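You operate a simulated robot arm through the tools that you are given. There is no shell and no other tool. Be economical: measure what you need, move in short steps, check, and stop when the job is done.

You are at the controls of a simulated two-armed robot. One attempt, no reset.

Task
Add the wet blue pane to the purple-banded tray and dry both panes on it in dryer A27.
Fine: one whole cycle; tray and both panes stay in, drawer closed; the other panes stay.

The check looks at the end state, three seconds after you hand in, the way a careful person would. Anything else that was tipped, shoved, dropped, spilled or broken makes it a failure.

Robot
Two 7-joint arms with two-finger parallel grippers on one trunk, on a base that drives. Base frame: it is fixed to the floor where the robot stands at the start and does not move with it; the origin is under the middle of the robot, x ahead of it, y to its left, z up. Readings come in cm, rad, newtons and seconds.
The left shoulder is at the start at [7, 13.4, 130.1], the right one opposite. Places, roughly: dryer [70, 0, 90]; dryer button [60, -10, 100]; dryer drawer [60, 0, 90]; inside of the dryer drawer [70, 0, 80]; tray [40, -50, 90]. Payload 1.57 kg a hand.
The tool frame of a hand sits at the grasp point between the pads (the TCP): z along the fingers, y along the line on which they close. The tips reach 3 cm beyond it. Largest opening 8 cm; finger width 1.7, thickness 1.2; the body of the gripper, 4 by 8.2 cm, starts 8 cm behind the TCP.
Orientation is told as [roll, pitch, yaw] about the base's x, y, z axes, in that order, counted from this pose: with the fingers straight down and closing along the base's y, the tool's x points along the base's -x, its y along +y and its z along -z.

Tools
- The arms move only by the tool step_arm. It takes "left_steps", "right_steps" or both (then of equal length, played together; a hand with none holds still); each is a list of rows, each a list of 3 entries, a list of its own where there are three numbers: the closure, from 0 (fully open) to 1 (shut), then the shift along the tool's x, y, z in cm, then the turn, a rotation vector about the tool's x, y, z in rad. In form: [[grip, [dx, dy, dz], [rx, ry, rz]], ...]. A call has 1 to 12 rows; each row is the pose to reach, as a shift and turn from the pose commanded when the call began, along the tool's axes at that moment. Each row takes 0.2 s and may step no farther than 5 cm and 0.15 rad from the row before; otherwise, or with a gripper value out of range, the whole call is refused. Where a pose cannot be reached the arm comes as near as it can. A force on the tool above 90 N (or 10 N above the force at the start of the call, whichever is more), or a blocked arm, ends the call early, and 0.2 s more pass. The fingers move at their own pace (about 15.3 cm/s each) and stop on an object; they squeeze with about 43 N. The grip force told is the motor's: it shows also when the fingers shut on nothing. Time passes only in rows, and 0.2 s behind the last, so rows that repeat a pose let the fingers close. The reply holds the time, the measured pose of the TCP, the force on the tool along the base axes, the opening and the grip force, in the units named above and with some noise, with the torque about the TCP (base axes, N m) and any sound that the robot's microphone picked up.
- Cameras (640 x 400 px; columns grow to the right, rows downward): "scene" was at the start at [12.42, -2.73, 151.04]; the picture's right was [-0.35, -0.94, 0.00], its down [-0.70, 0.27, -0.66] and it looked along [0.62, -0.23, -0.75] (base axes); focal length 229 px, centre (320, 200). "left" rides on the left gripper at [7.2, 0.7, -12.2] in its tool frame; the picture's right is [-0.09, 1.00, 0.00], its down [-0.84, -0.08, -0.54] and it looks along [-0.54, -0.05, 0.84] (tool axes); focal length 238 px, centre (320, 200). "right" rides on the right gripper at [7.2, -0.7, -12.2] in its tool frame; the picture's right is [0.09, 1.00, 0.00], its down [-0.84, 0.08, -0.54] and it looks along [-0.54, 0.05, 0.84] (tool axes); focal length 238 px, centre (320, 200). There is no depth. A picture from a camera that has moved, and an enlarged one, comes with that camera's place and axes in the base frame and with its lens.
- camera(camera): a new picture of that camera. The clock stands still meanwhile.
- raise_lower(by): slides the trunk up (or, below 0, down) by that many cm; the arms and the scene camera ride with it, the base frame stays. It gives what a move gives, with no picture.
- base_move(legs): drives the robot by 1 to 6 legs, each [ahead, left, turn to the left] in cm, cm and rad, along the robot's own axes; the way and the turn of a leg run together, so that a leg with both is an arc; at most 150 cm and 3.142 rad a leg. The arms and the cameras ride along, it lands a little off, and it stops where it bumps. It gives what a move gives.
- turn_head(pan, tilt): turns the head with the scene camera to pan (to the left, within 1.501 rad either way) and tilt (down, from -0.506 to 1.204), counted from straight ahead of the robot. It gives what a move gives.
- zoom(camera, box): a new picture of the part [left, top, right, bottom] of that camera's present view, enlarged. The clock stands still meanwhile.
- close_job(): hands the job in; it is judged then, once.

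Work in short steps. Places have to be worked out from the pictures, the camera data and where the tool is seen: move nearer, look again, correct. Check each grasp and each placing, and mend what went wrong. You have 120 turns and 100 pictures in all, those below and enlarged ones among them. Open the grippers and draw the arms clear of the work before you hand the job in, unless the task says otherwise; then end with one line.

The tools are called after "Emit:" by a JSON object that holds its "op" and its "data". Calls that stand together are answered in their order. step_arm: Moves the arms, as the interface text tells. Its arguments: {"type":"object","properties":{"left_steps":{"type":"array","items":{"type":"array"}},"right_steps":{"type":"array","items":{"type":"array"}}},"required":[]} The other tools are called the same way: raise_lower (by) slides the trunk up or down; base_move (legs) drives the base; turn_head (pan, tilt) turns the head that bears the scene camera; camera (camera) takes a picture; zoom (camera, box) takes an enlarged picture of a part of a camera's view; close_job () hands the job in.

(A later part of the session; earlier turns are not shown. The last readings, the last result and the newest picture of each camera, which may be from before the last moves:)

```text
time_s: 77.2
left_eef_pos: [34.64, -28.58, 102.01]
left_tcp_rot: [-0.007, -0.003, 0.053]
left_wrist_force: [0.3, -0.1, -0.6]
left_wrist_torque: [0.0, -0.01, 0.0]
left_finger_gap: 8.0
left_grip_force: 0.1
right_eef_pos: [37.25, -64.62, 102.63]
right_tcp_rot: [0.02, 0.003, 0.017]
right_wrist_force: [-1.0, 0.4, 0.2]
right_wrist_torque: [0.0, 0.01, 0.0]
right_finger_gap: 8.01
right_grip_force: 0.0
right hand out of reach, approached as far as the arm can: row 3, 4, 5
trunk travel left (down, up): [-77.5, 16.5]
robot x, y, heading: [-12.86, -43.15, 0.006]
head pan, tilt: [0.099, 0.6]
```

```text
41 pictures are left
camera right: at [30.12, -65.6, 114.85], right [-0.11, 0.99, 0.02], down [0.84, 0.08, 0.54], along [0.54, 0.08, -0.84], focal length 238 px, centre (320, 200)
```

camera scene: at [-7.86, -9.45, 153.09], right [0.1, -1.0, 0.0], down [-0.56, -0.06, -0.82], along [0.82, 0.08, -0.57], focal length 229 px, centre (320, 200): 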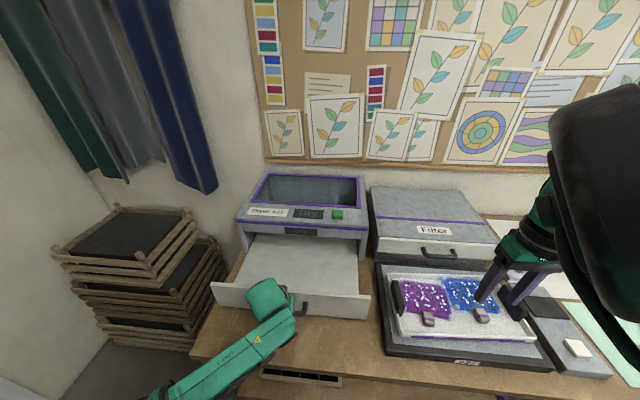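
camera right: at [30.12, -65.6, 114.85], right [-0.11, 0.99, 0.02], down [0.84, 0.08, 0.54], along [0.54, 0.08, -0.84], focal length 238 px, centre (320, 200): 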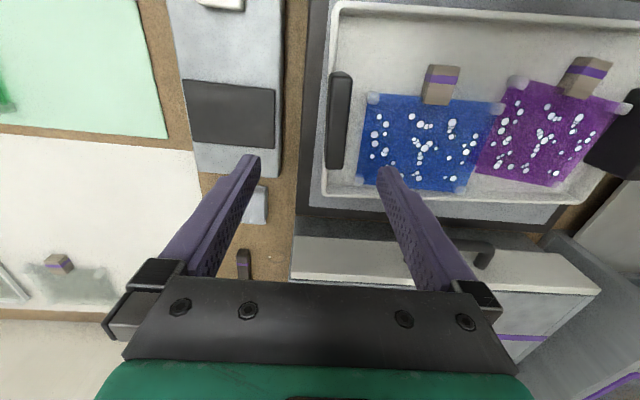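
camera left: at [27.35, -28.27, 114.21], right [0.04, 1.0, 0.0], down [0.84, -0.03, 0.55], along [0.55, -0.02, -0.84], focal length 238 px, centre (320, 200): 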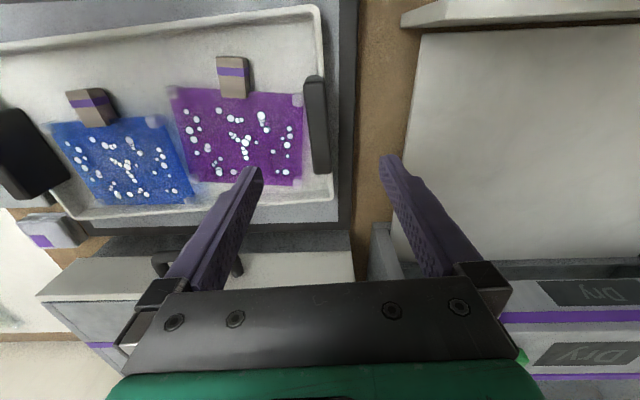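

I enlarge both handles to judge their height.

Emit:
{"op": "zoom", "data": {"camera": "left", "box": [0, 40, 200, 220]}}

Emit:
{"op": "zoom", "data": {"camera": "right", "box": [300, 50, 640, 230]}}

```text
2.22 times, centred on (100, 130) of left
camera zoom: at [27.35, -28.27, 114.21], right [0.04, 1.0, 0.0], down [0.84, -0.03, 0.55], along [0.55, -0.02, -0.84], focal length 530 px, centre (809, 356)
```

zoom: 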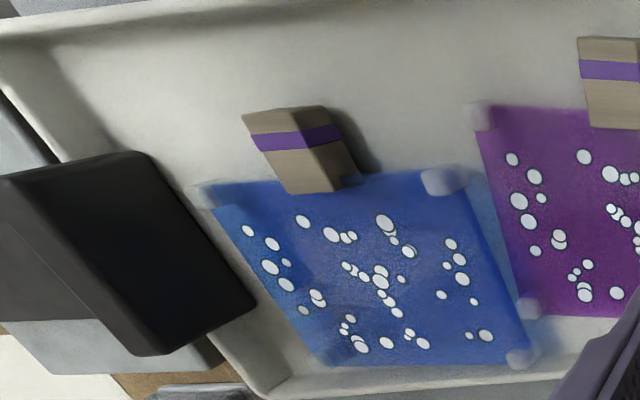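

```text
1.88 times, centred on (470, 140) of right
camera zoom: at [30.12, -65.6, 114.85], right [-0.11, 0.99, 0.02], down [0.84, 0.08, 0.54], along [0.54, 0.08, -0.84], focal length 449 px, centre (38, 313)
```

zoom: 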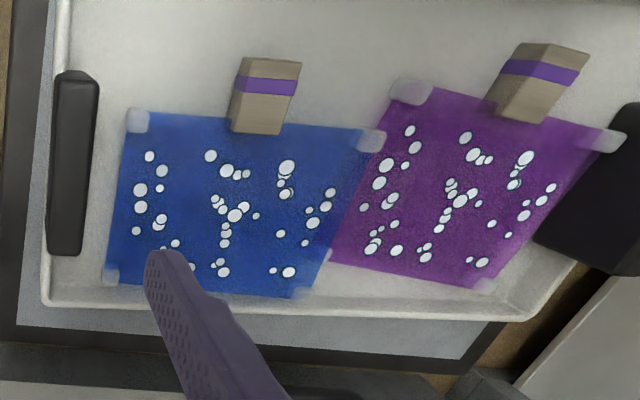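

The handles are tall blocks, z about 87 to 92, centres near [34.2, -28.8] and [36.2, -62.5]. I lower both hands to z≈95 first.

Emit:
{"op": "step_arm", "data": {"right_steps": [[0.3, [0.2, 0.5, 2], [0, 0, -0.02]], [0.3, [0.5, 1, 4], [0, 0, -0.04]], [0.3, [0.8, 1.6, 6], [0, 0, -0.04]], [0.3, [1.0, 2.1, 7], [0, 0, -0.04]], [0.3, [1.0, 2.1, 7], [0, 0, -0.04]]], "left_steps": [[0.3, [0.4, -0.2, 2], [0, 0, 0]], [0.3, [0.4, -0.2, 4], [0, 0, 0]], [0.3, [0.4, -0.2, 6], [0, 0, 0]], [0.3, [0.4, -0.2, 7], [0, 0, 0]], [0.3, [0.4, -0.2, 7], [0, 0, 0]]]}}

Emit:
{"op": "camera", "data": {"camera": "left"}}

Emit:
{"op": "camera", "data": {"camera": "right"}}

```text
time_s: 78.4
left_eef_pos: [34.39, -28.84, 95.06]
left_tcp_rot: [-0.005, -0.003, 0.054]
left_wrist_force: [0.5, 0.4, -0.9]
left_wrist_torque: [0.01, -0.01, 0.0]
left_finger_gap: 5.59
left_grip_force: 0.1
right_eef_pos: [38.02, -64.13, 95.87]
right_tcp_rot: [0.0, 0.003, 0.075]
right_wrist_force: [0.8, 0.6, 0.8]
right_wrist_torque: [-0.01, -0.04, 0.0]
right_finger_gap: 5.59
right_grip_force: 0.0
right hand out of reach, approached as far as the arm can: row 1, 2, 3, 4, 5
trunk travel left (down, up): [-77.5, 16.5]
robot x, y, heading: [-12.58, -42.92, -0.003]
head pan, tilt: [0.099, 0.6]
```

```text
38 pictures are left
camera left: at [26.95, -28.57, 107.22], right [0.04, 1.0, 0.0], down [0.84, -0.03, 0.55], along [0.55, -0.02, -0.84], focal length 238 px, centre (320, 200)
```

left: 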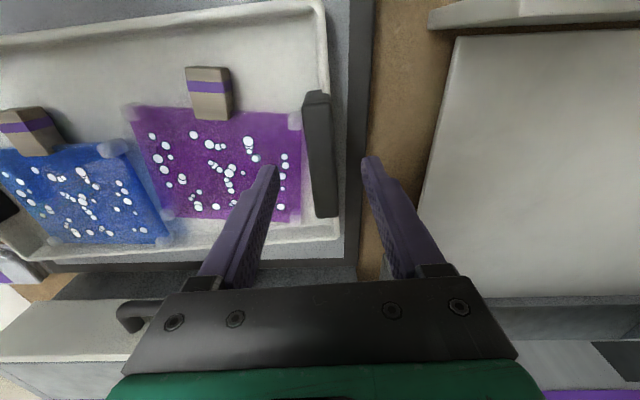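

```text
37 pictures are left
camera right: at [30.9, -65.34, 107.94], right [-0.17, 0.99, 0.0], down [0.83, 0.14, 0.54], along [0.53, 0.09, -0.84], focal length 238 px, centre (320, 200)
```

right: 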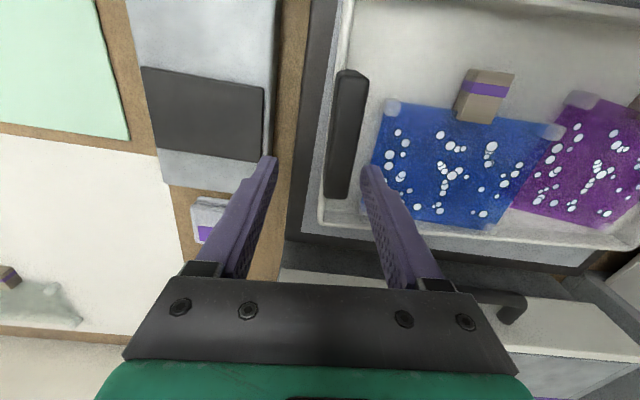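

The left hand is aligned. The right needs about (-1.7, +1.1); its arm is at its inner limit, so I shift the base by that and compensate with the left arm.

Emit:
{"op": "base_move", "data": {"legs": [[-1.7, 1.1, 0]]}}

Emit:
{"op": "step_arm", "data": {"left_steps": [[0.3, [-0.8, -0.5, 0], [0, 0, 0]], [0.3, [-1.5, -1.1, 0], [0, 0, 0]], [0.3, [-1.5, -1.1, 0], [0, 0, 0]]]}}

Emit:
{"op": "camera", "data": {"camera": "right"}}

```text
time_s: 79.2
left_eef_pos: [32.91, -28.06, 95.0]
left_tcp_rot: [-0.002, 0.0, 0.052]
left_wrist_force: [0.7, 0.4, 0.0]
left_wrist_torque: [0.02, 0.03, 0.01]
left_finger_gap: 5.62
left_grip_force: 0.1
right_eef_pos: [36.59, -63.26, 95.43]
right_tcp_rot: [0.004, 0.006, 0.075]
right_wrist_force: [1.1, 0.1, 0.3]
right_wrist_torque: [0.02, 0.06, -0.03]
right_finger_gap: 5.57
right_grip_force: 0.1
trunk travel left (down, up): [-77.5, 16.5]
robot x, y, heading: [-14.85, -42.25, 0.002]
head pan, tilt: [0.099, 0.6]
```

```text
time_s: 80.0
left_eef_pos: [34.04, -28.79, 95.07]
left_tcp_rot: [-0.005, -0.005, 0.054]
left_wrist_force: [0.2, 0.4, -0.1]
left_wrist_torque: [0.01, -0.01, 0.02]
left_finger_gap: 5.59
left_grip_force: 0.1
right_eef_pos: [36.25, -63.04, 95.86]
right_tcp_rot: [0.0, 0.0, 0.073]
right_wrist_force: [-0.7, -0.4, 0.1]
right_wrist_torque: [-0.02, -0.02, -0.01]
right_finger_gap: 5.61
right_grip_force: 0.2
trunk travel left (down, up): [-77.5, 16.5]
robot x, y, heading: [-14.81, -42.19, 0.002]
head pan, tilt: [0.099, 0.6]
```

```text
36 pictures are left
camera right: at [29.12, -64.2, 108.02], right [-0.17, 0.99, 0.0], down [0.83, 0.14, 0.54], along [0.53, 0.09, -0.84], focal length 238 px, centre (320, 200)
```

right: 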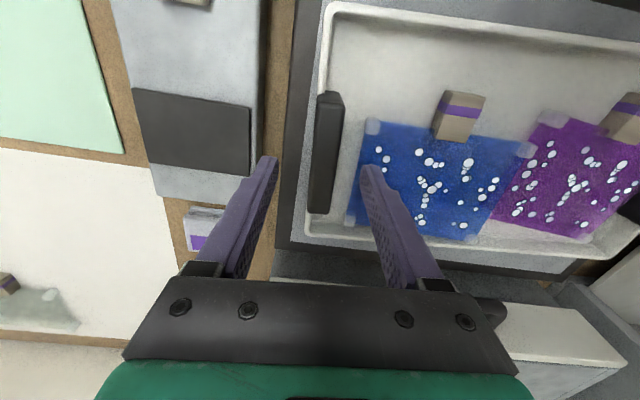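

Both hands straddle the handles. I lower the trunk by 4 so the fingers go down around them, then close both.

Emit:
{"op": "raise_lower", "data": {"by": -4}}

Emit:
{"op": "camera", "data": {"camera": "left"}}

Emit:
{"op": "camera", "data": {"camera": "right"}}

```text
time_s: 80.8
left_eef_pos: [34.1, -28.81, 91.2]
left_tcp_rot: [-0.005, -0.003, 0.055]
left_wrist_force: [-0.1, 0.4, 0.1]
left_wrist_torque: [-0.01, 0.03, 0.0]
left_finger_gap: 5.61
left_grip_force: 0.0
right_eef_pos: [36.27, -63.11, 91.64]
right_tcp_rot: [0.002, 0.002, 0.073]
right_wrist_force: [0.5, 0.1, 0.3]
right_wrist_torque: [0.0, -0.01, 0.01]
right_finger_gap: 5.62
right_grip_force: 0.0
trunk travel left (down, up): [-73.5, 20.5]
robot x, y, heading: [-15.09, -41.81, 0.003]
head pan, tilt: [0.099, 0.6]
```

```text
35 pictures are left
camera left: at [26.8, -28.52, 103.27], right [0.04, 1.0, 0.0], down [0.84, -0.03, 0.55], along [0.55, -0.02, -0.84], focal length 238 px, centre (320, 200)
```

left: 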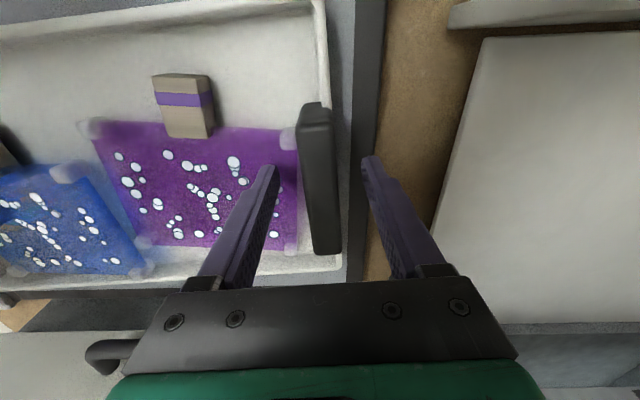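

```text
34 pictures are left
camera right: at [29.18, -64.28, 103.97], right [-0.17, 0.99, 0.0], down [0.83, 0.14, 0.54], along [0.53, 0.09, -0.84], focal length 238 px, centre (320, 200)
```

right: 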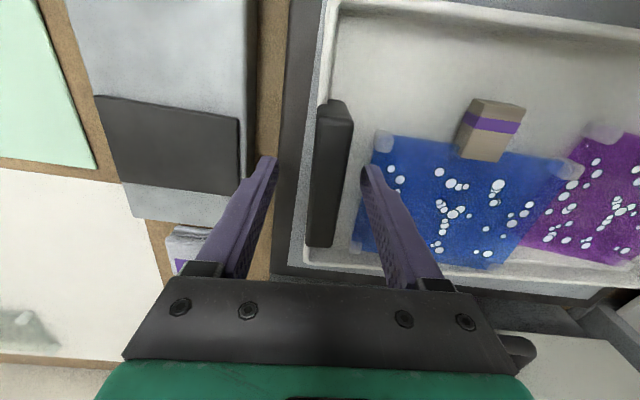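

Both handles lie between the fingers and the tips clear the panes. I close both grippers together.

Emit:
{"op": "step_arm", "data": {"left_steps": [[0.5, [0, 0, 0], [0, 0, 0]], [0.65, [0, 0, 0], [0, 0, 0]], [1, [0, 0, 0], [0, 0, 0]], [1, [0, 0, 0], [0, 0, 0]], [1, [0, 0, 0], [0, 0, 0]]], "right_steps": [[0.5, [0, 0, 0], [0, 0, 0]], [0.65, [0, 0, 0], [0, 0, 0]], [1, [0, 0, 0], [0, 0, 0]], [1, [0, 0, 0], [0, 0, 0]], [1, [0, 0, 0], [0, 0, 0]]]}}

Emit:
{"op": "raise_lower", "data": {"by": 3}}

Emit:
{"op": "camera", "data": {"camera": "right"}}

```text
time_s: 82.0
left_eef_pos: [34.13, -29.04, 91.07]
left_tcp_rot: [-0.008, -0.004, 0.051]
left_wrist_force: [1.9, -18.5, 0.1]
left_wrist_torque: [1.06, 0.09, 0.49]
left_finger_gap: 2.0
left_grip_force: 33.9
right_eef_pos: [36.4, -62.99, 91.74]
right_tcp_rot: [0.005, 0.003, 0.075]
right_wrist_force: [-1.7, 20.0, 3.6]
right_wrist_torque: [-0.11, 0.09, -0.45]
right_finger_gap: 1.95
right_grip_force: 33.6
trunk travel left (down, up): [-73.5, 20.5]
robot x, y, heading: [-14.78, -41.91, 0.004]
head pan, tilt: [0.099, 0.6]
```

```text
time_s: 82.8
left_eef_pos: [34.22, -29.01, 93.99]
left_tcp_rot: [-0.007, -0.002, 0.051]
left_wrist_force: [1.0, -26.0, -6.2]
left_wrist_torque: [0.8, 0.23, 0.32]
left_finger_gap: 2.03
left_grip_force: 33.9
right_eef_pos: [36.32, -62.9, 94.62]
right_tcp_rot: [0.005, 0.003, 0.075]
right_wrist_force: [-1.3, 26.6, -1.9]
right_wrist_torque: [-0.08, -0.11, -0.48]
right_finger_gap: 1.95
right_grip_force: 33.4
trunk travel left (down, up): [-76.5, 17.5]
robot x, y, heading: [-14.4, -42.29, -0.001]
head pan, tilt: [0.099, 0.6]
```

```text
33 pictures are left
camera right: at [29.31, -64.17, 106.88], right [-0.17, 0.99, 0.01], down [0.83, 0.14, 0.54], along [0.53, 0.09, -0.84], focal length 238 px, centre (320, 200)
```

right: 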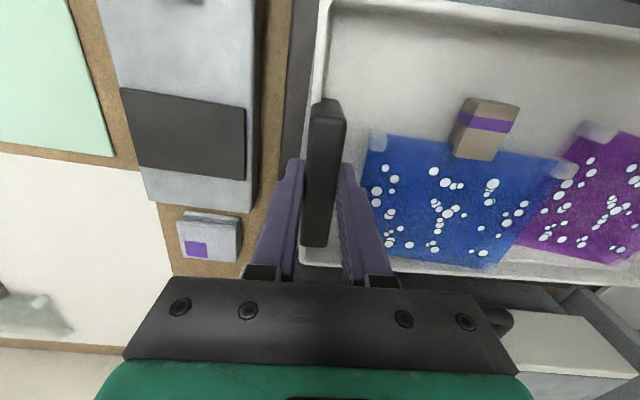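

The tray is lifted and level. I relax the outward pull slightly and raise 11 cm more.

Emit:
{"op": "step_arm", "data": {"left_steps": [[1, [0, -0.15, 0], [0, 0, 0]], [1, [0, -0.25, 0], [0, 0, 0]]], "right_steps": [[1, [0, 0.15, 0], [0, 0, 0]], [1, [0, 0.25, 0], [0, 0, 0]]]}}

Emit:
{"op": "raise_lower", "data": {"by": 11.5}}

Emit:
{"op": "turn_head", "data": {"pan": 0.0, "tilt": 0.8}}

Emit:
{"op": "camera", "data": {"camera": "scene"}}

```text
time_s: 83.3
left_eef_pos: [34.25, -29.17, 94.02]
left_tcp_rot: [-0.003, 0.001, 0.052]
left_wrist_force: [2.0, -16.7, -4.8]
left_wrist_torque: [0.51, 0.7, 0.39]
left_finger_gap: 2.0
left_grip_force: 33.9
right_eef_pos: [36.45, -62.95, 94.76]
right_tcp_rot: [0.003, 0.006, 0.074]
right_wrist_force: [-1.2, 16.2, -2.1]
right_wrist_torque: [-0.18, -0.58, -0.27]
right_finger_gap: 1.98
right_grip_force: 33.2
trunk travel left (down, up): [-76.5, 17.5]
robot x, y, heading: [-14.53, -42.17, -0.001]
head pan, tilt: [0.099, 0.6]
```

```text
time_s: 84.8
left_eef_pos: [34.22, -28.97, 105.5]
left_tcp_rot: [-0.003, -0.003, 0.055]
left_wrist_force: [-0.4, -6.8, -4.8]
left_wrist_torque: [0.78, -0.03, 0.4]
left_finger_gap: 2.01
left_grip_force: 34.1
right_eef_pos: [36.5, -63.05, 106.15]
right_tcp_rot: [0.003, 0.004, 0.073]
right_wrist_force: [1.2, 6.3, -2.5]
right_wrist_torque: [-0.28, 0.09, -0.39]
right_finger_gap: 1.97
right_grip_force: 33.9
trunk travel left (down, up): [-88.0, 6.0]
robot x, y, heading: [-14.84, -42.04, 0.001]
head pan, tilt: [0.099, 0.6]
```

```text
time_s: 85.5
left_eef_pos: [34.26, -29.07, 105.66]
left_tcp_rot: [-0.004, -0.005, 0.052]
left_wrist_force: [-0.1, -2.2, -5.3]
left_wrist_torque: [0.74, -0.06, 0.37]
left_finger_gap: 2.0
left_grip_force: 33.5
right_eef_pos: [36.54, -62.99, 106.23]
right_tcp_rot: [0.002, 0.005, 0.073]
right_wrist_force: [0.0, 2.7, -2.7]
right_wrist_torque: [-0.37, 0.11, -0.34]
right_finger_gap: 1.98
right_grip_force: 34.2
trunk travel left (down, up): [-88.0, 6.0]
robot x, y, heading: [-14.82, -42.14, 0.002]
head pan, tilt: [0.0, 0.799]
```

```text
32 pictures are left
camera scene: at [-1.27, -42.08, 151.93], right [0.0, -1.0, 0.0], down [-0.72, 0.0, -0.7], along [0.7, 0.0, -0.72], focal length 229 px, centre (320, 200)
```

scene: 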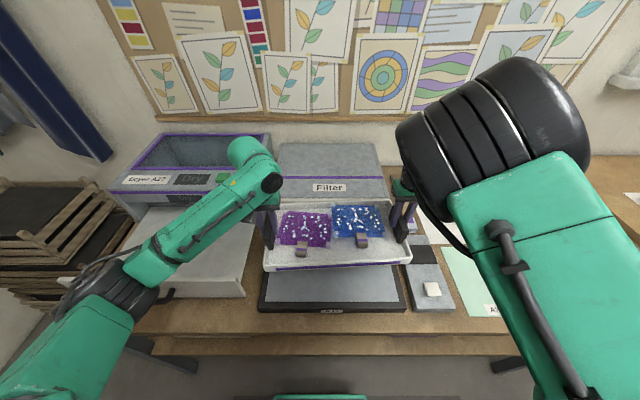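

The tray hangs level. I carry it left toward the drawer at this height, turning back its slight yaw.

Emit:
{"op": "base_move", "data": {"legs": [[0, 51.8, 0], [4.3, 0, 0], [0, 0, -0.06]]}}

Emit:
{"op": "camera", "data": {"camera": "scene"}}

```text
time_s: 89.5
left_eef_pos: [39.23, 20.3, 105.38]
left_tcp_rot: [-0.004, -0.002, -0.004]
left_wrist_force: [-0.3, 12.3, -3.8]
left_wrist_torque: [0.83, 0.03, 0.32]
left_finger_gap: 2.0
left_grip_force: 34.4
right_eef_pos: [39.56, -13.6, 106.27]
right_tcp_rot: [0.002, 0.007, 0.015]
right_wrist_force: [1.2, -10.5, -2.7]
right_wrist_torque: [-0.55, 0.03, -0.41]
right_finger_gap: 1.97
right_grip_force: 33.5
trunk travel left (down, up): [-88.0, 6.0]
robot x, y, heading: [-10.4, 9.76, -0.055]
head pan, tilt: [0.0, 0.799]
```

```text
31 pictures are left
camera scene: at [3.16, 9.5, 151.9], right [-0.06, -1.0, 0.0], down [-0.72, 0.04, -0.7], along [0.69, -0.04, -0.72], focal length 229 px, centre (320, 200)
```

scene: 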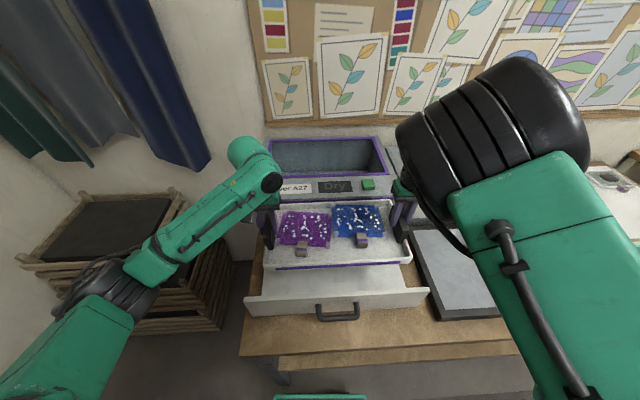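

The tray is over the drawer: centre [39.6, 3.4] against the drawer's [~40, 3.5]. I shift forward 0.7 and lower 11 cm, then check.

Emit:
{"op": "base_move", "data": {"legs": [[0.8, 0, 0]]}}

Emit:
{"op": "raise_lower", "data": {"by": -10}}

Emit:
{"op": "camera", "data": {"camera": "scene"}}

Emit:
{"op": "camera", "data": {"camera": "right"}}

Emit:
{"op": "camera", "data": {"camera": "left"}}

```text
time_s: 90.2
left_eef_pos: [39.85, 20.1, 105.59]
left_tcp_rot: [-0.003, -0.005, -0.003]
left_wrist_force: [0.2, -1.3, -4.3]
left_wrist_torque: [0.76, -0.08, 0.53]
left_finger_gap: 2.0
left_grip_force: 33.8
right_eef_pos: [40.08, -13.91, 106.36]
right_tcp_rot: [0.005, 0.002, 0.018]
right_wrist_force: [-0.4, 1.1, -3.1]
right_wrist_torque: [-0.45, 0.1, -0.37]
right_finger_gap: 1.96
right_grip_force: 33.7
trunk travel left (down, up): [-88.0, 6.0]
robot x, y, heading: [-9.67, 9.74, -0.061]
head pan, tilt: [0.0, 0.799]
```

```text
time_s: 91.6
left_eef_pos: [39.79, 19.97, 95.6]
left_tcp_rot: [-0.004, -0.001, -0.002]
left_wrist_force: [0.7, -1.8, -4.3]
left_wrist_torque: [0.68, -0.02, 0.44]
left_finger_gap: 2.0
left_grip_force: 33.8
right_eef_pos: [40.14, -13.86, 96.32]
right_tcp_rot: [0.005, 0.004, 0.016]
right_wrist_force: [-0.7, 1.3, -2.3]
right_wrist_torque: [-0.43, 0.09, -0.37]
right_finger_gap: 2.0
right_grip_force: 33.5
trunk travel left (down, up): [-78.0, 16.0]
robot x, y, heading: [-9.33, 9.78, -0.053]
head pan, tilt: [0.0, 0.799]
```

```text
30 pictures are left
camera scene: at [3.68, 9.12, 141.93], right [-0.06, -1.0, 0.0], down [-0.72, 0.04, -0.7], along [0.7, -0.04, -0.72], focal length 229 px, centre (320, 200)
```

scene: 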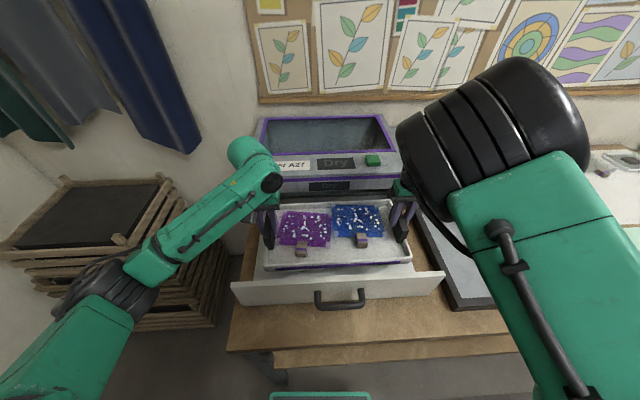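

```text
29 pictures are left
camera right: at [33.05, -14.69, 108.46], right [-0.11, 0.99, 0.0], down [0.84, 0.09, 0.54], along [0.53, 0.06, -0.84], focal length 238 px, centre (320, 200)
```

right: 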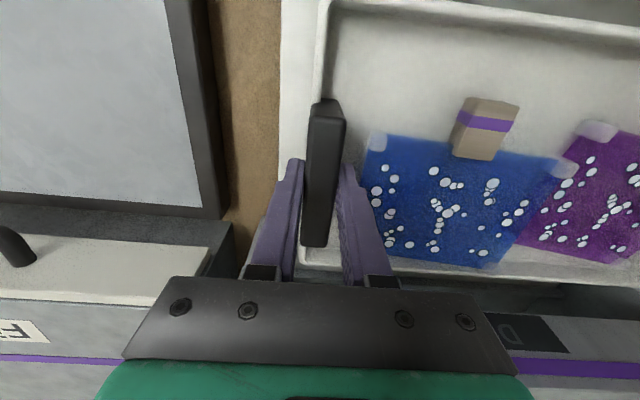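

```text
28 pictures are left
camera left: at [32.65, 20.85, 107.72], right [0.09, 1.0, 0.0], down [0.84, -0.08, 0.54], along [0.54, -0.05, -0.84], focal length 238 px, centre (320, 200)
```

left: 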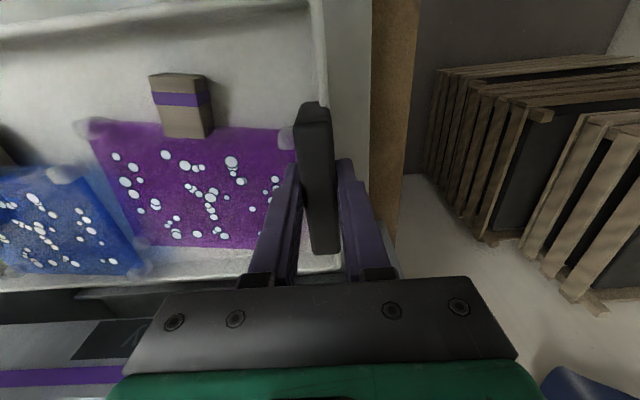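

The tray fits with 3–4 cm of drawer floor on each side. I lower further in small steps, watching forces.

Emit:
{"op": "raise_lower", "data": {"by": -4}}

Emit:
{"op": "raise_lower", "data": {"by": -1}}

```text
time_s: 92.4
left_eef_pos: [39.89, 20.29, 91.42]
left_tcp_rot: [-0.004, -0.001, -0.003]
left_wrist_force: [0.8, -1.2, -3.2]
left_wrist_torque: [0.65, 0.04, 0.45]
left_finger_gap: 2.0
left_grip_force: 33.8
right_eef_pos: [40.08, -13.85, 92.16]
right_tcp_rot: [0.004, 0.006, 0.016]
right_wrist_force: [0.0, 2.2, -2.8]
right_wrist_torque: [-0.45, 0.04, -0.37]
right_finger_gap: 2.0
right_grip_force: 33.3
trunk travel left (down, up): [-74.0, 20.0]
robot x, y, heading: [-9.56, 9.83, -0.061]
head pan, tilt: [0.0, 0.799]
```

```text
time_s: 93.0
left_eef_pos: [39.91, 20.01, 90.6]
left_tcp_rot: [-0.004, -0.003, -0.003]
left_wrist_force: [0.0, -1.3, -0.3]
left_wrist_torque: [0.77, -0.24, 0.3]
left_finger_gap: 1.99
left_grip_force: 33.5
right_eef_pos: [40.17, -13.97, 91.31]
right_tcp_rot: [0.003, 0.003, 0.015]
right_wrist_force: [0.5, 1.2, -2.4]
right_wrist_torque: [-0.33, -0.19, -0.45]
right_finger_gap: 1.97
right_grip_force: 32.9
trunk travel left (down, up): [-73.0, 21.0]
robot x, y, heading: [-9.8, 9.94, -0.059]
head pan, tilt: [0.0, 0.799]
```

The left side begins to touch. I go down another half centimetre.

Emit:
{"op": "raise_lower", "data": {"by": -0.5}}

```text
time_s: 93.5
left_eef_pos: [39.55, 20.13, 90.52]
left_tcp_rot: [-0.005, -0.013, -0.003]
left_wrist_force: [2.2, -2.8, 21.8]
left_wrist_torque: [1.06, 0.56, 0.42]
left_finger_gap: 2.0
left_grip_force: 33.7
right_eef_pos: [39.87, -13.98, 91.28]
right_tcp_rot: [0.002, -0.003, 0.016]
right_wrist_force: [-0.7, 2.0, 19.1]
right_wrist_torque: [-0.24, 0.65, -0.38]
right_finger_gap: 1.98
right_grip_force: 33.9
trunk travel left (down, up): [-72.5, 21.5]
robot x, y, heading: [-9.53, 10.33, -0.059]
head pan, tilt: [0.0, 0.799]
```

Both sides are down. I ease the trunk up 0.4, then open both grippers.

Emit:
{"op": "raise_lower", "data": {"by": 0.4}}

Emit:
{"op": "step_arm", "data": {"left_steps": [[0.6, [0, 0, 0], [0, 0, 0]], [0.4, [0, 0, 0], [0, 0, 0]], [0.4, [0, 0, 0], [0, 0, 0]]], "right_steps": [[0.6, [0, 0, 0], [0, 0, 0]], [0.4, [0, 0, 0], [0, 0, 0]], [0.4, [0, 0, 0], [0, 0, 0]]]}}

Emit:
{"op": "raise_lower", "data": {"by": 14}}

Emit:
{"op": "camera", "data": {"camera": "right"}}

Emit:
{"op": "camera", "data": {"camera": "left"}}

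```text
time_s: 94.0
left_eef_pos: [39.74, 20.02, 90.71]
left_tcp_rot: [-0.003, -0.004, -0.004]
left_wrist_force: [-0.4, -2.6, 9.3]
left_wrist_torque: [0.69, -0.94, 0.36]
left_finger_gap: 1.99
left_grip_force: 33.6
right_eef_pos: [39.97, -13.91, 91.23]
right_tcp_rot: [0.004, 0.001, 0.015]
right_wrist_force: [0.9, 1.3, 4.4]
right_wrist_torque: [-0.42, -0.74, -0.37]
right_finger_gap: 1.99
right_grip_force: 33.9
trunk travel left (down, up): [-72.9, 21.1]
robot x, y, heading: [-9.44, 9.99, -0.064]
head pan, tilt: [0.0, 0.799]
```

```text
time_s: 94.8
left_eef_pos: [39.93, 20.09, 90.54]
left_tcp_rot: [-0.003, -0.003, -0.004]
left_wrist_force: [0.1, 0.4, 0.2]
left_wrist_torque: [0.04, -0.03, 0.02]
left_finger_gap: 4.79
left_grip_force: 0.1
right_eef_pos: [40.13, -13.96, 91.13]
right_tcp_rot: [0.003, 0.005, 0.015]
right_wrist_force: [-0.1, 0.3, 0.2]
right_wrist_torque: [0.01, 0.01, 0.02]
right_finger_gap: 4.82
right_grip_force: 0.0
trunk travel left (down, up): [-72.9, 21.1]
robot x, y, heading: [-9.21, 10.1, -0.057]
head pan, tilt: [0.0, 0.799]
```

```text
time_s: 96.5
left_eef_pos: [39.85, 20.14, 104.45]
left_tcp_rot: [-0.003, -0.004, -0.003]
left_wrist_force: [-0.2, 0.4, -0.2]
left_wrist_torque: [0.03, 0.01, 0.0]
left_finger_gap: 4.79
left_grip_force: 0.0
right_eef_pos: [40.07, -13.77, 105.13]
right_tcp_rot: [0.004, 0.004, 0.016]
right_wrist_force: [0.3, -0.2, -0.3]
right_wrist_torque: [-0.01, 0.01, 0.02]
right_finger_gap: 4.77
right_grip_force: 0.0
trunk travel left (down, up): [-86.9, 7.1]
robot x, y, heading: [-9.45, 9.82, -0.06]
head pan, tilt: [0.0, 0.799]
```

```text
27 pictures are left
camera right: at [33.0, -14.67, 117.38], right [-0.11, 0.99, 0.0], down [0.84, 0.09, 0.54], along [0.54, 0.06, -0.84], focal length 238 px, centre (320, 200)
```

right: 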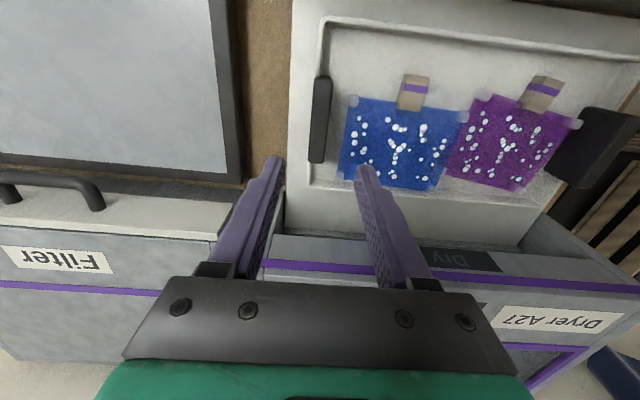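

```text
26 pictures are left
camera left: at [32.6, 20.87, 116.64], right [0.09, 1.0, 0.0], down [0.83, -0.08, 0.54], along [0.54, -0.05, -0.84], focal length 238 px, centre (320, 200)
```

left: 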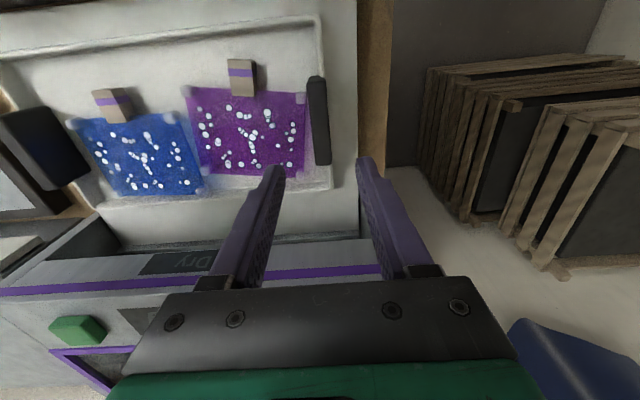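

The tray and both panes sit well in the drawer. Now I back off, square the heading, and bring the left hand in front of the drawer's middle to push it shut.

Emit:
{"op": "base_move", "data": {"legs": [[-25, 0, 0], [0, 0, 0.06], [0, -16, 0]]}}

Emit:
{"op": "turn_head", "data": {"pan": 0.1, "tilt": 0.7}}

Emit:
{"op": "camera", "data": {"camera": "scene"}}

```text
time_s: 99.8
left_eef_pos: [14.34, 8.67, 104.39]
left_tcp_rot: [-0.006, -0.003, 0.062]
left_wrist_force: [0.1, 0.5, 0.6]
left_wrist_torque: [0.01, -0.01, 0.0]
left_finger_gap: 4.81
left_grip_force: 0.0
right_eef_pos: [16.69, -25.22, 105.27]
right_tcp_rot: [-0.001, 0.003, 0.082]
right_wrist_force: [-0.3, -0.2, 0.3]
right_wrist_torque: [-0.02, 0.0, -0.01]
right_finger_gap: 4.81
right_grip_force: 0.1
trunk travel left (down, up): [-86.9, 7.1]
robot x, y, heading: [-34.16, -5.14, 0.005]
head pan, tilt: [0.0, 0.799]
```

```text
time_s: 100.5
left_eef_pos: [14.31, 8.3, 104.51]
left_tcp_rot: [-0.003, -0.003, 0.062]
left_wrist_force: [0.1, 0.3, 0.2]
left_wrist_torque: [-0.01, -0.02, -0.03]
left_finger_gap: 4.81
left_grip_force: 0.2
right_eef_pos: [16.84, -25.61, 105.16]
right_tcp_rot: [0.005, 0.002, 0.082]
right_wrist_force: [-0.2, 0.1, -0.6]
right_wrist_torque: [-0.03, 0.0, 0.0]
right_finger_gap: 4.81
right_grip_force: 0.1
trunk travel left (down, up): [-86.9, 7.1]
robot x, y, heading: [-34.77, -5.37, 0.006]
head pan, tilt: [0.099, 0.7]
```

```text
25 pictures are left
camera scene: at [-20.79, -4.06, 151.66], right [0.11, -0.99, 0.0], down [-0.64, -0.07, -0.76], along [0.76, 0.08, -0.64], focal length 229 px, centre (320, 200)
```

scene: 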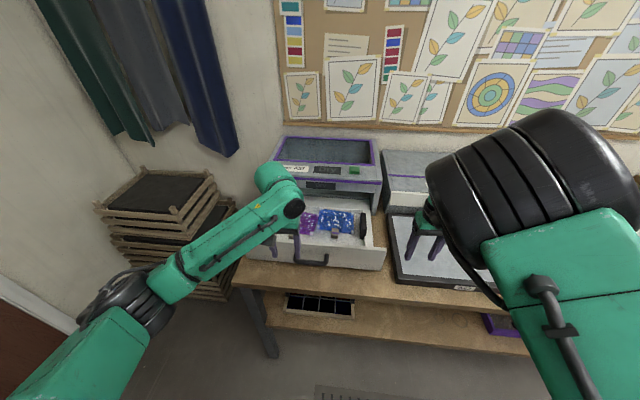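

I lower the left hand, close its fingers and tilt it forward in front of the drawer face, above the handle bar.

Emit:
{"op": "step_arm", "data": {"left_steps": [[1, [-1, -1.2, 1.5], [0, -0.13, 0.02]], [1, [-2, -2.5, 3], [0, -0.26, 0.04]], [1, [-3.2, -3.8, 5], [0, -0.39, 0.06]], [1, [-4.4, -5, 7], [0, -0.49, 0.06]], [1, [-4.4, -5, 9], [0, -0.49, 0.06]], [1, [-4.4, -5, 9], [0, -0.49, 0.06]]]}}

Emit:
{"op": "camera", "data": {"camera": "left"}}

```text
time_s: 101.9
left_eef_pos: [19.11, 3.63, 95.63]
left_tcp_rot: [0.013, -0.494, -0.001]
left_wrist_force: [0.3, -0.2, -0.4]
left_wrist_torque: [-0.01, 0.02, 0.0]
left_finger_gap: 0.0
left_grip_force: 21.4
right_eef_pos: [16.8, -25.49, 105.23]
right_tcp_rot: [0.005, 0.003, 0.082]
right_wrist_force: [0.0, -0.2, -0.3]
right_wrist_torque: [0.03, 0.01, -0.05]
right_finger_gap: 4.82
right_grip_force: 0.0
trunk travel left (down, up): [-86.9, 7.1]
robot x, y, heading: [-34.13, -5.2, 0.009]
head pan, tilt: [0.099, 0.7]
```

```text
24 pictures are left
camera left: at [6.9, 4.15, 103.02], right [0.08, 1.0, 0.06], down [0.48, -0.09, 0.87], along [0.87, -0.04, -0.48], focal length 238 px, centre (320, 200)
```

left: 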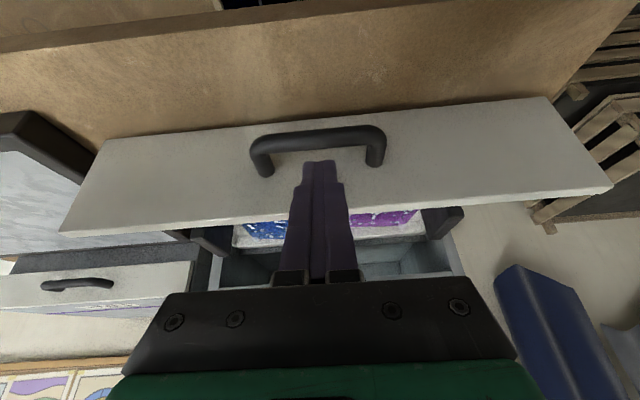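

The tip is in front of the face, above the bar. I drive forward to push, first part of the way.

Emit:
{"op": "base_move", "data": {"legs": [[18, 0, 0]]}}

Emit:
{"op": "camera", "data": {"camera": "scene"}}

```text
time_s: 103.4
left_eef_pos: [36.93, 3.72, 95.8]
left_tcp_rot: [0.013, -0.496, -0.004]
left_wrist_force: [-0.5, 0.3, 0.0]
left_wrist_torque: [0.02, -0.01, 0.01]
left_finger_gap: 0.0
left_grip_force: 20.6
right_eef_pos: [34.47, -25.45, 105.31]
right_tcp_rot: [0.004, 0.003, 0.08]
right_wrist_force: [-0.7, 0.1, -0.1]
right_wrist_torque: [0.0, -0.02, 0.02]
right_finger_gap: 4.81
right_grip_force: 0.1
trunk travel left (down, up): [-86.9, 7.1]
robot x, y, heading: [-16.38, -4.78, 0.006]
head pan, tilt: [0.099, 0.7]
```

```text
23 pictures are left
camera scene: at [-3.13, -4.01, 151.71], right [0.11, -0.99, 0.0], down [-0.64, -0.07, -0.77], along [0.76, 0.08, -0.64], focal length 229 px, centre (320, 200)
```

scene: 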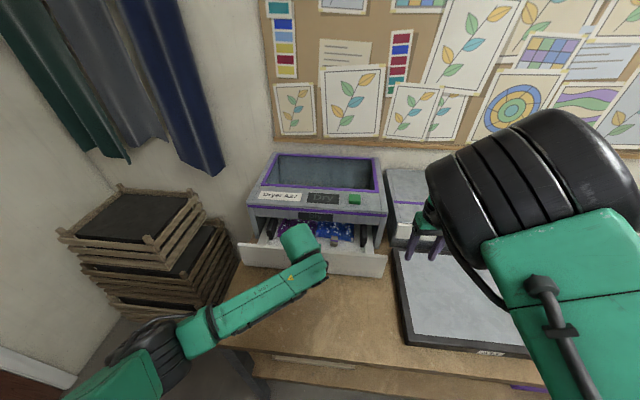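

The drawer is closing freely. Before going on I raise the right hand to stay clear of the filter box.

Emit:
{"op": "step_arm", "data": {"right_steps": [[0.4, [0, -1, -3], [0, 0, 0]], [0.4, [0, -2, -6], [0, 0, 0]], [0.4, [0, -3, -9], [0, 0, 0]], [0.4, [0, -3, -12], [0, 0, 0]]]}}

Emit:
{"op": "base_move", "data": {"legs": [[9, 0, 0]]}}

Emit:
{"op": "camera", "data": {"camera": "scene"}}

```text
time_s: 104.4
left_eef_pos: [36.99, 3.73, 95.77]
left_tcp_rot: [0.014, -0.493, -0.003]
left_wrist_force: [-0.3, -0.1, 1.4]
left_wrist_torque: [0.01, 0.01, -0.02]
left_finger_gap: 0.02
left_grip_force: 21.8
right_eef_pos: [34.92, -29.01, 116.85]
right_tcp_rot: [0.011, 0.011, 0.07]
right_wrist_force: [-0.6, 0.8, 0.5]
right_wrist_torque: [-0.01, -0.01, -0.01]
right_finger_gap: 4.8
right_grip_force: 0.0
trunk travel left (down, up): [-86.9, 7.1]
robot x, y, heading: [-16.41, -4.79, 0.008]
head pan, tilt: [0.099, 0.7]
```

```text
time_s: 105.5
left_eef_pos: [45.67, 3.84, 95.94]
left_tcp_rot: [0.015, -0.498, -0.003]
left_wrist_force: [0.7, -1.3, -0.3]
left_wrist_torque: [-0.01, -0.05, -0.01]
left_finger_gap: 0.0
left_grip_force: 21.2
right_eef_pos: [43.47, -28.92, 117.42]
right_tcp_rot: [0.014, 0.002, 0.071]
right_wrist_force: [-0.4, 0.5, 0.3]
right_wrist_torque: [-0.01, -0.06, -0.03]
right_finger_gap: 4.8
right_grip_force: 0.0
trunk travel left (down, up): [-86.9, 7.1]
robot x, y, heading: [-7.18, -5.13, 0.003]
head pan, tilt: [0.099, 0.7]
```

```text
22 pictures are left
camera scene: at [5.56, -3.96, 151.74], right [0.11, -0.99, 0.0], down [-0.64, -0.07, -0.77], along [0.76, 0.08, -0.64], focal length 229 px, centre (320, 200)
```

scene: 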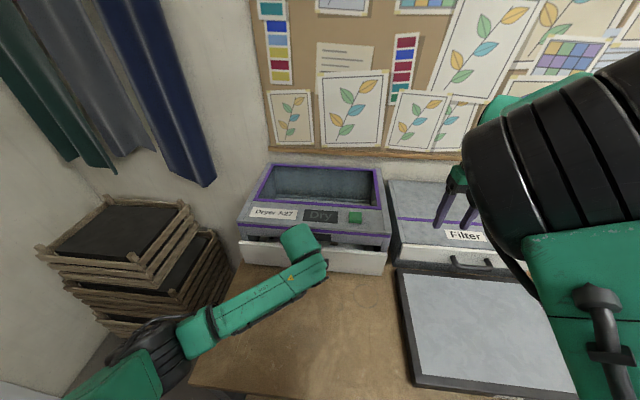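

Nearly shut, about 3.5 cm left. I finish with small arm pushes, watching the force.

Emit:
{"op": "step_arm", "data": {"left_steps": [[1, [-0.88, 0, 0.475], [0, 0, 0]], [1, [-1.76, 0, 0.95], [0, 0, 0]], [1, [-2.2, 0, 1.19], [0, 0, 0]], [1, [-2.64, 0, 1.425], [0, 0, 0]], [1, [-2.64, 0, 1.425], [0, 0, 0]]]}}

Emit:
{"op": "step_arm", "data": {"left_steps": [[1, [-0.35, 0, 0.19], [0, 0, 0]], [1, [-0.7, 0, 0.38], [0, 0, 0]], [1, [-0.7, 0, 0.38], [0, 0, 0]]]}}

Emit:
{"op": "zoom", "data": {"camera": "scene", "box": [225, 150, 405, 290]}}

```text
time_s: 106.7
left_eef_pos: [49.02, 3.75, 95.85]
left_tcp_rot: [0.012, -0.493, -0.003]
left_wrist_force: [1.4, 0.5, -0.4]
left_wrist_torque: [-0.01, 0.03, -0.01]
left_finger_gap: 0.0
left_grip_force: 22.0
right_eef_pos: [43.88, -28.9, 117.03]
right_tcp_rot: [0.016, 0.006, 0.066]
right_wrist_force: [-0.5, 0.1, 0.5]
right_wrist_torque: [-0.02, 0.03, -0.02]
right_finger_gap: 4.78
right_grip_force: 0.1
trunk travel left (down, up): [-86.9, 7.1]
robot x, y, heading: [-7.26, -5.1, 0.003]
head pan, tilt: [0.099, 0.7]
```

```text
time_s: 107.5
left_eef_pos: [49.36, 3.82, 95.75]
left_tcp_rot: [0.015, -0.492, -0.002]
left_wrist_force: [-18.5, -0.7, -5.4]
left_wrist_torque: [-0.07, 0.53, 0.05]
left_finger_gap: 0.01
left_grip_force: 21.4
right_eef_pos: [43.53, -28.91, 117.12]
right_tcp_rot: [0.017, 0.002, 0.069]
right_wrist_force: [0.4, -0.4, 0.7]
right_wrist_torque: [0.01, -0.02, -0.01]
right_finger_gap: 4.81
right_grip_force: 0.1
trunk travel left (down, up): [-86.9, 7.1]
robot x, y, heading: [-7.19, -4.99, 0.007]
head pan, tilt: [0.099, 0.7]
```

```text
2.86 times, centred on (315, 220) of scene
camera zoom: at [5.68, -3.93, 151.7], right [0.11, -0.99, 0.0], down [-0.64, -0.07, -0.77], along [0.76, 0.08, -0.64], focal length 654 px, centre (334, 143)
```

zoom: 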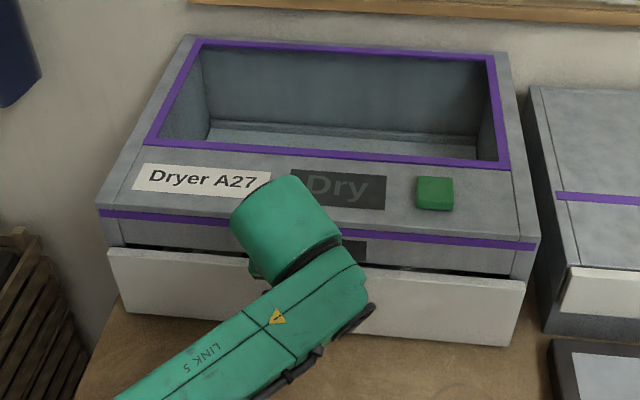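

The push met its stop (18 N) at the position I took as closed before. I draw back, raise the left hand and move over to the green button at about [57.3, -9.5, 102].

Emit:
{"op": "base_move", "data": {"legs": [[-5, 0, 0]]}}

Emit:
{"op": "step_arm", "data": {"left_steps": [[1, [-1.9, 0, -3.5], [0, 0, 0]], [1, [-3.8, 0, -7], [0, 0, 0]], [1, [-5.7, 0, -10.5], [0, 0, 0]], [1, [-7.6, 0, -14.1], [0, 0, 0]], [1, [-7.6, 0, -14.1], [0, 0, 0]]]}}

Emit:
{"op": "base_move", "data": {"legs": [[0, -13.3, 0]]}}

Emit:
{"op": "camera", "data": {"camera": "scene"}}

```text
time_s: 108.4
left_eef_pos: [45.54, 3.81, 95.23]
left_tcp_rot: [0.014, -0.486, -0.001]
left_wrist_force: [1.2, -0.1, -0.6]
left_wrist_torque: [0.0, 0.04, 0.02]
left_finger_gap: 0.0
left_grip_force: 21.1
right_eef_pos: [39.8, -28.92, 116.72]
right_tcp_rot: [0.019, 0.014, 0.068]
right_wrist_force: [0.7, -0.1, -0.7]
right_wrist_torque: [0.0, 0.07, -0.03]
right_finger_gap: 4.79
right_grip_force: 0.0
trunk travel left (down, up): [-86.9, 7.1]
robot x, y, heading: [-12.41, -4.74, 0.006]
head pan, tilt: [0.099, 0.7]
```

```text
time_s: 109.6
left_eef_pos: [44.88, 3.63, 111.74]
left_tcp_rot: [0.013, -0.491, -0.002]
left_wrist_force: [-0.3, -0.4, -0.7]
left_wrist_torque: [-0.03, 0.0, -0.02]
left_finger_gap: 0.0
left_grip_force: 21.0
right_eef_pos: [39.17, -29.0, 117.02]
right_tcp_rot: [0.016, 0.007, 0.069]
right_wrist_force: [0.6, 0.7, 0.9]
right_wrist_torque: [0.03, 0.0, 0.01]
right_finger_gap: 4.79
right_grip_force: 0.1
trunk travel left (down, up): [-86.9, 7.1]
robot x, y, heading: [-12.28, -4.93, 0.009]
head pan, tilt: [0.099, 0.7]
```

```text
time_s: 110.9
left_eef_pos: [44.88, -9.4, 111.75]
left_tcp_rot: [0.01, -0.494, -0.002]
left_wrist_force: [-0.7, 0.4, 0.0]
left_wrist_torque: [0.02, 0.0, -0.02]
left_finger_gap: 0.0
left_grip_force: 20.8
right_eef_pos: [39.02, -42.0, 117.16]
right_tcp_rot: [0.016, 0.006, 0.068]
right_wrist_force: [0.4, 0.9, -0.5]
right_wrist_torque: [0.0, 0.03, -0.01]
right_finger_gap: 4.78
right_grip_force: 0.1
trunk travel left (down, up): [-86.9, 7.1]
robot x, y, heading: [-12.37, -18.51, 0.01]
head pan, tilt: [0.099, 0.7]
```

```text
20 pictures are left
camera scene: at [1.38, -16.97, 151.66], right [0.11, -0.99, 0.0], down [-0.64, -0.07, -0.76], along [0.76, 0.08, -0.64], focal length 229 px, centre (320, 200)
```

scene: 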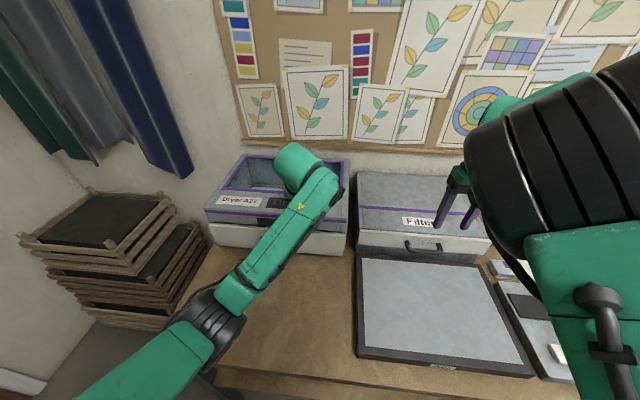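

I drive forward 11.7 so the left tip comes above the button, and look through the left camera.

Emit:
{"op": "base_move", "data": {"legs": [[11.7, 0, 0]]}}

Emit:
{"op": "camera", "data": {"camera": "left"}}

```text
time_s: 112.1
left_eef_pos: [56.29, -9.56, 111.96]
left_tcp_rot: [0.013, -0.495, -0.005]
left_wrist_force: [-0.4, -0.5, -0.5]
left_wrist_torque: [-0.01, 0.0, 0.0]
left_finger_gap: 0.0
left_grip_force: 21.8
right_eef_pos: [50.31, -42.3, 117.14]
right_tcp_rot: [0.017, 0.003, 0.064]
right_wrist_force: [-0.1, 0.1, 0.8]
right_wrist_torque: [-0.01, -0.03, 0.01]
right_finger_gap: 4.8
right_grip_force: 0.1
trunk travel left (down, up): [-86.9, 7.1]
robot x, y, heading: [-0.79, -18.29, 0.004]
head pan, tilt: [0.099, 0.7]
```

```text
19 pictures are left
camera left: at [44.04, -9.07, 119.34], right [0.08, 1.0, 0.06], down [0.48, -0.09, 0.87], along [0.87, -0.04, -0.48], focal length 238 px, centre (320, 200)
```

left: 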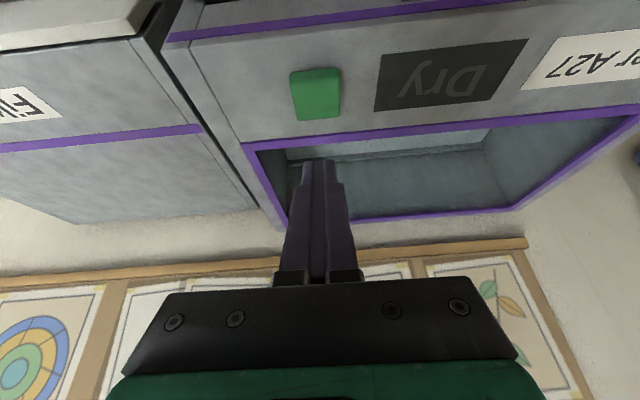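

The lowest edge of the tip is above the button, about 6.7 cm up. I lower 6 cm first.

Emit:
{"op": "step_arm", "data": {"left_steps": [[1, [1.2, 0, 2.2], [0, 0, 0]], [1, [2.4, 0, 4.4], [0, 0, 0]], [1, [2.85, 0, 5.28], [0, 0, 0]], [1, [2.85, 0, 5.28], [0, 0, 0]]]}}

Emit:
{"op": "camera", "data": {"camera": "left"}}

```text
time_s: 113.1
left_eef_pos: [56.54, -9.47, 105.95]
left_tcp_rot: [0.015, -0.494, -0.006]
left_wrist_force: [-0.4, 0.7, -0.4]
left_wrist_torque: [0.01, -0.04, -0.01]
left_finger_gap: 0.01
left_grip_force: 21.6
right_eef_pos: [50.53, -42.38, 117.0]
right_tcp_rot: [0.019, 0.007, 0.065]
right_wrist_force: [0.0, 0.7, 0.0]
right_wrist_torque: [0.01, -0.02, -0.02]
right_finger_gap: 4.82
right_grip_force: 0.1
trunk travel left (down, up): [-86.9, 7.1]
robot x, y, heading: [-0.45, -18.08, 0.007]
head pan, tilt: [0.099, 0.7]
```

```text
18 pictures are left
camera left: at [44.38, -8.98, 113.23], right [0.08, 1.0, 0.06], down [0.48, -0.09, 0.87], along [0.87, -0.04, -0.49], focal length 238 px, centre (320, 200)
```

left: 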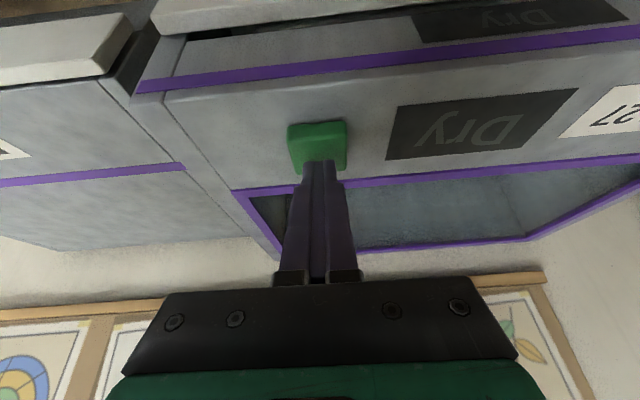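

The tip is just above the button. I press gently, about 1.1 cm down, in small rows.

Emit:
{"op": "step_arm", "data": {"left_steps": [[1, [0.19, 0, 0.35], [0, 0, 0]], [1, [0.38, 0, 0.7], [0, 0, 0]], [1, [0.52, 0, 0.97], [0, 0, 0]]]}}

Emit:
{"op": "zoom", "data": {"camera": "left", "box": [200, 0, 600, 220]}}

```text
time_s: 113.9
left_eef_pos: [56.49, -9.62, 105.01]
left_tcp_rot: [0.013, -0.496, -0.003]
left_wrist_force: [2.8, 1.0, 8.5]
left_wrist_torque: [0.07, -0.14, 0.03]
left_finger_gap: 0.02
left_grip_force: 21.0
right_eef_pos: [50.61, -42.33, 117.09]
right_tcp_rot: [0.018, 0.005, 0.067]
right_wrist_force: [0.8, 0.6, 0.5]
right_wrist_torque: [0.0, -0.01, -0.03]
right_finger_gap: 4.81
right_grip_force: 0.1
trunk travel left (down, up): [-86.9, 7.1]
robot x, y, heading: [-0.73, -17.81, 0.001]
head pan, tilt: [0.099, 0.7]
heard: click
```

```text
1.60 times, centred on (400, 110) of left
camera zoom: at [44.37, -9.04, 112.26], right [0.08, 1.0, 0.06], down [0.48, -0.09, 0.87], along [0.88, -0.04, -0.48], focal length 381 px, centre (192, 344)
```

zoom: 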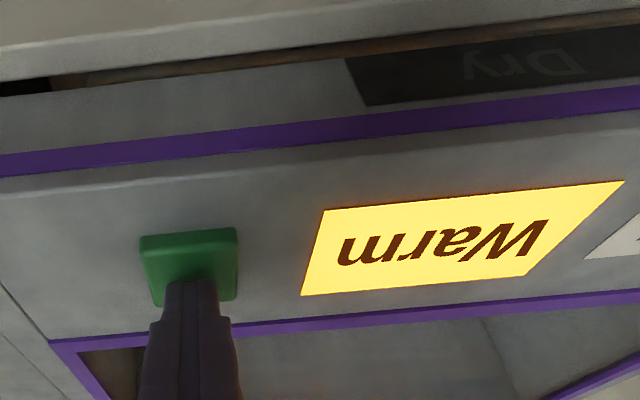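

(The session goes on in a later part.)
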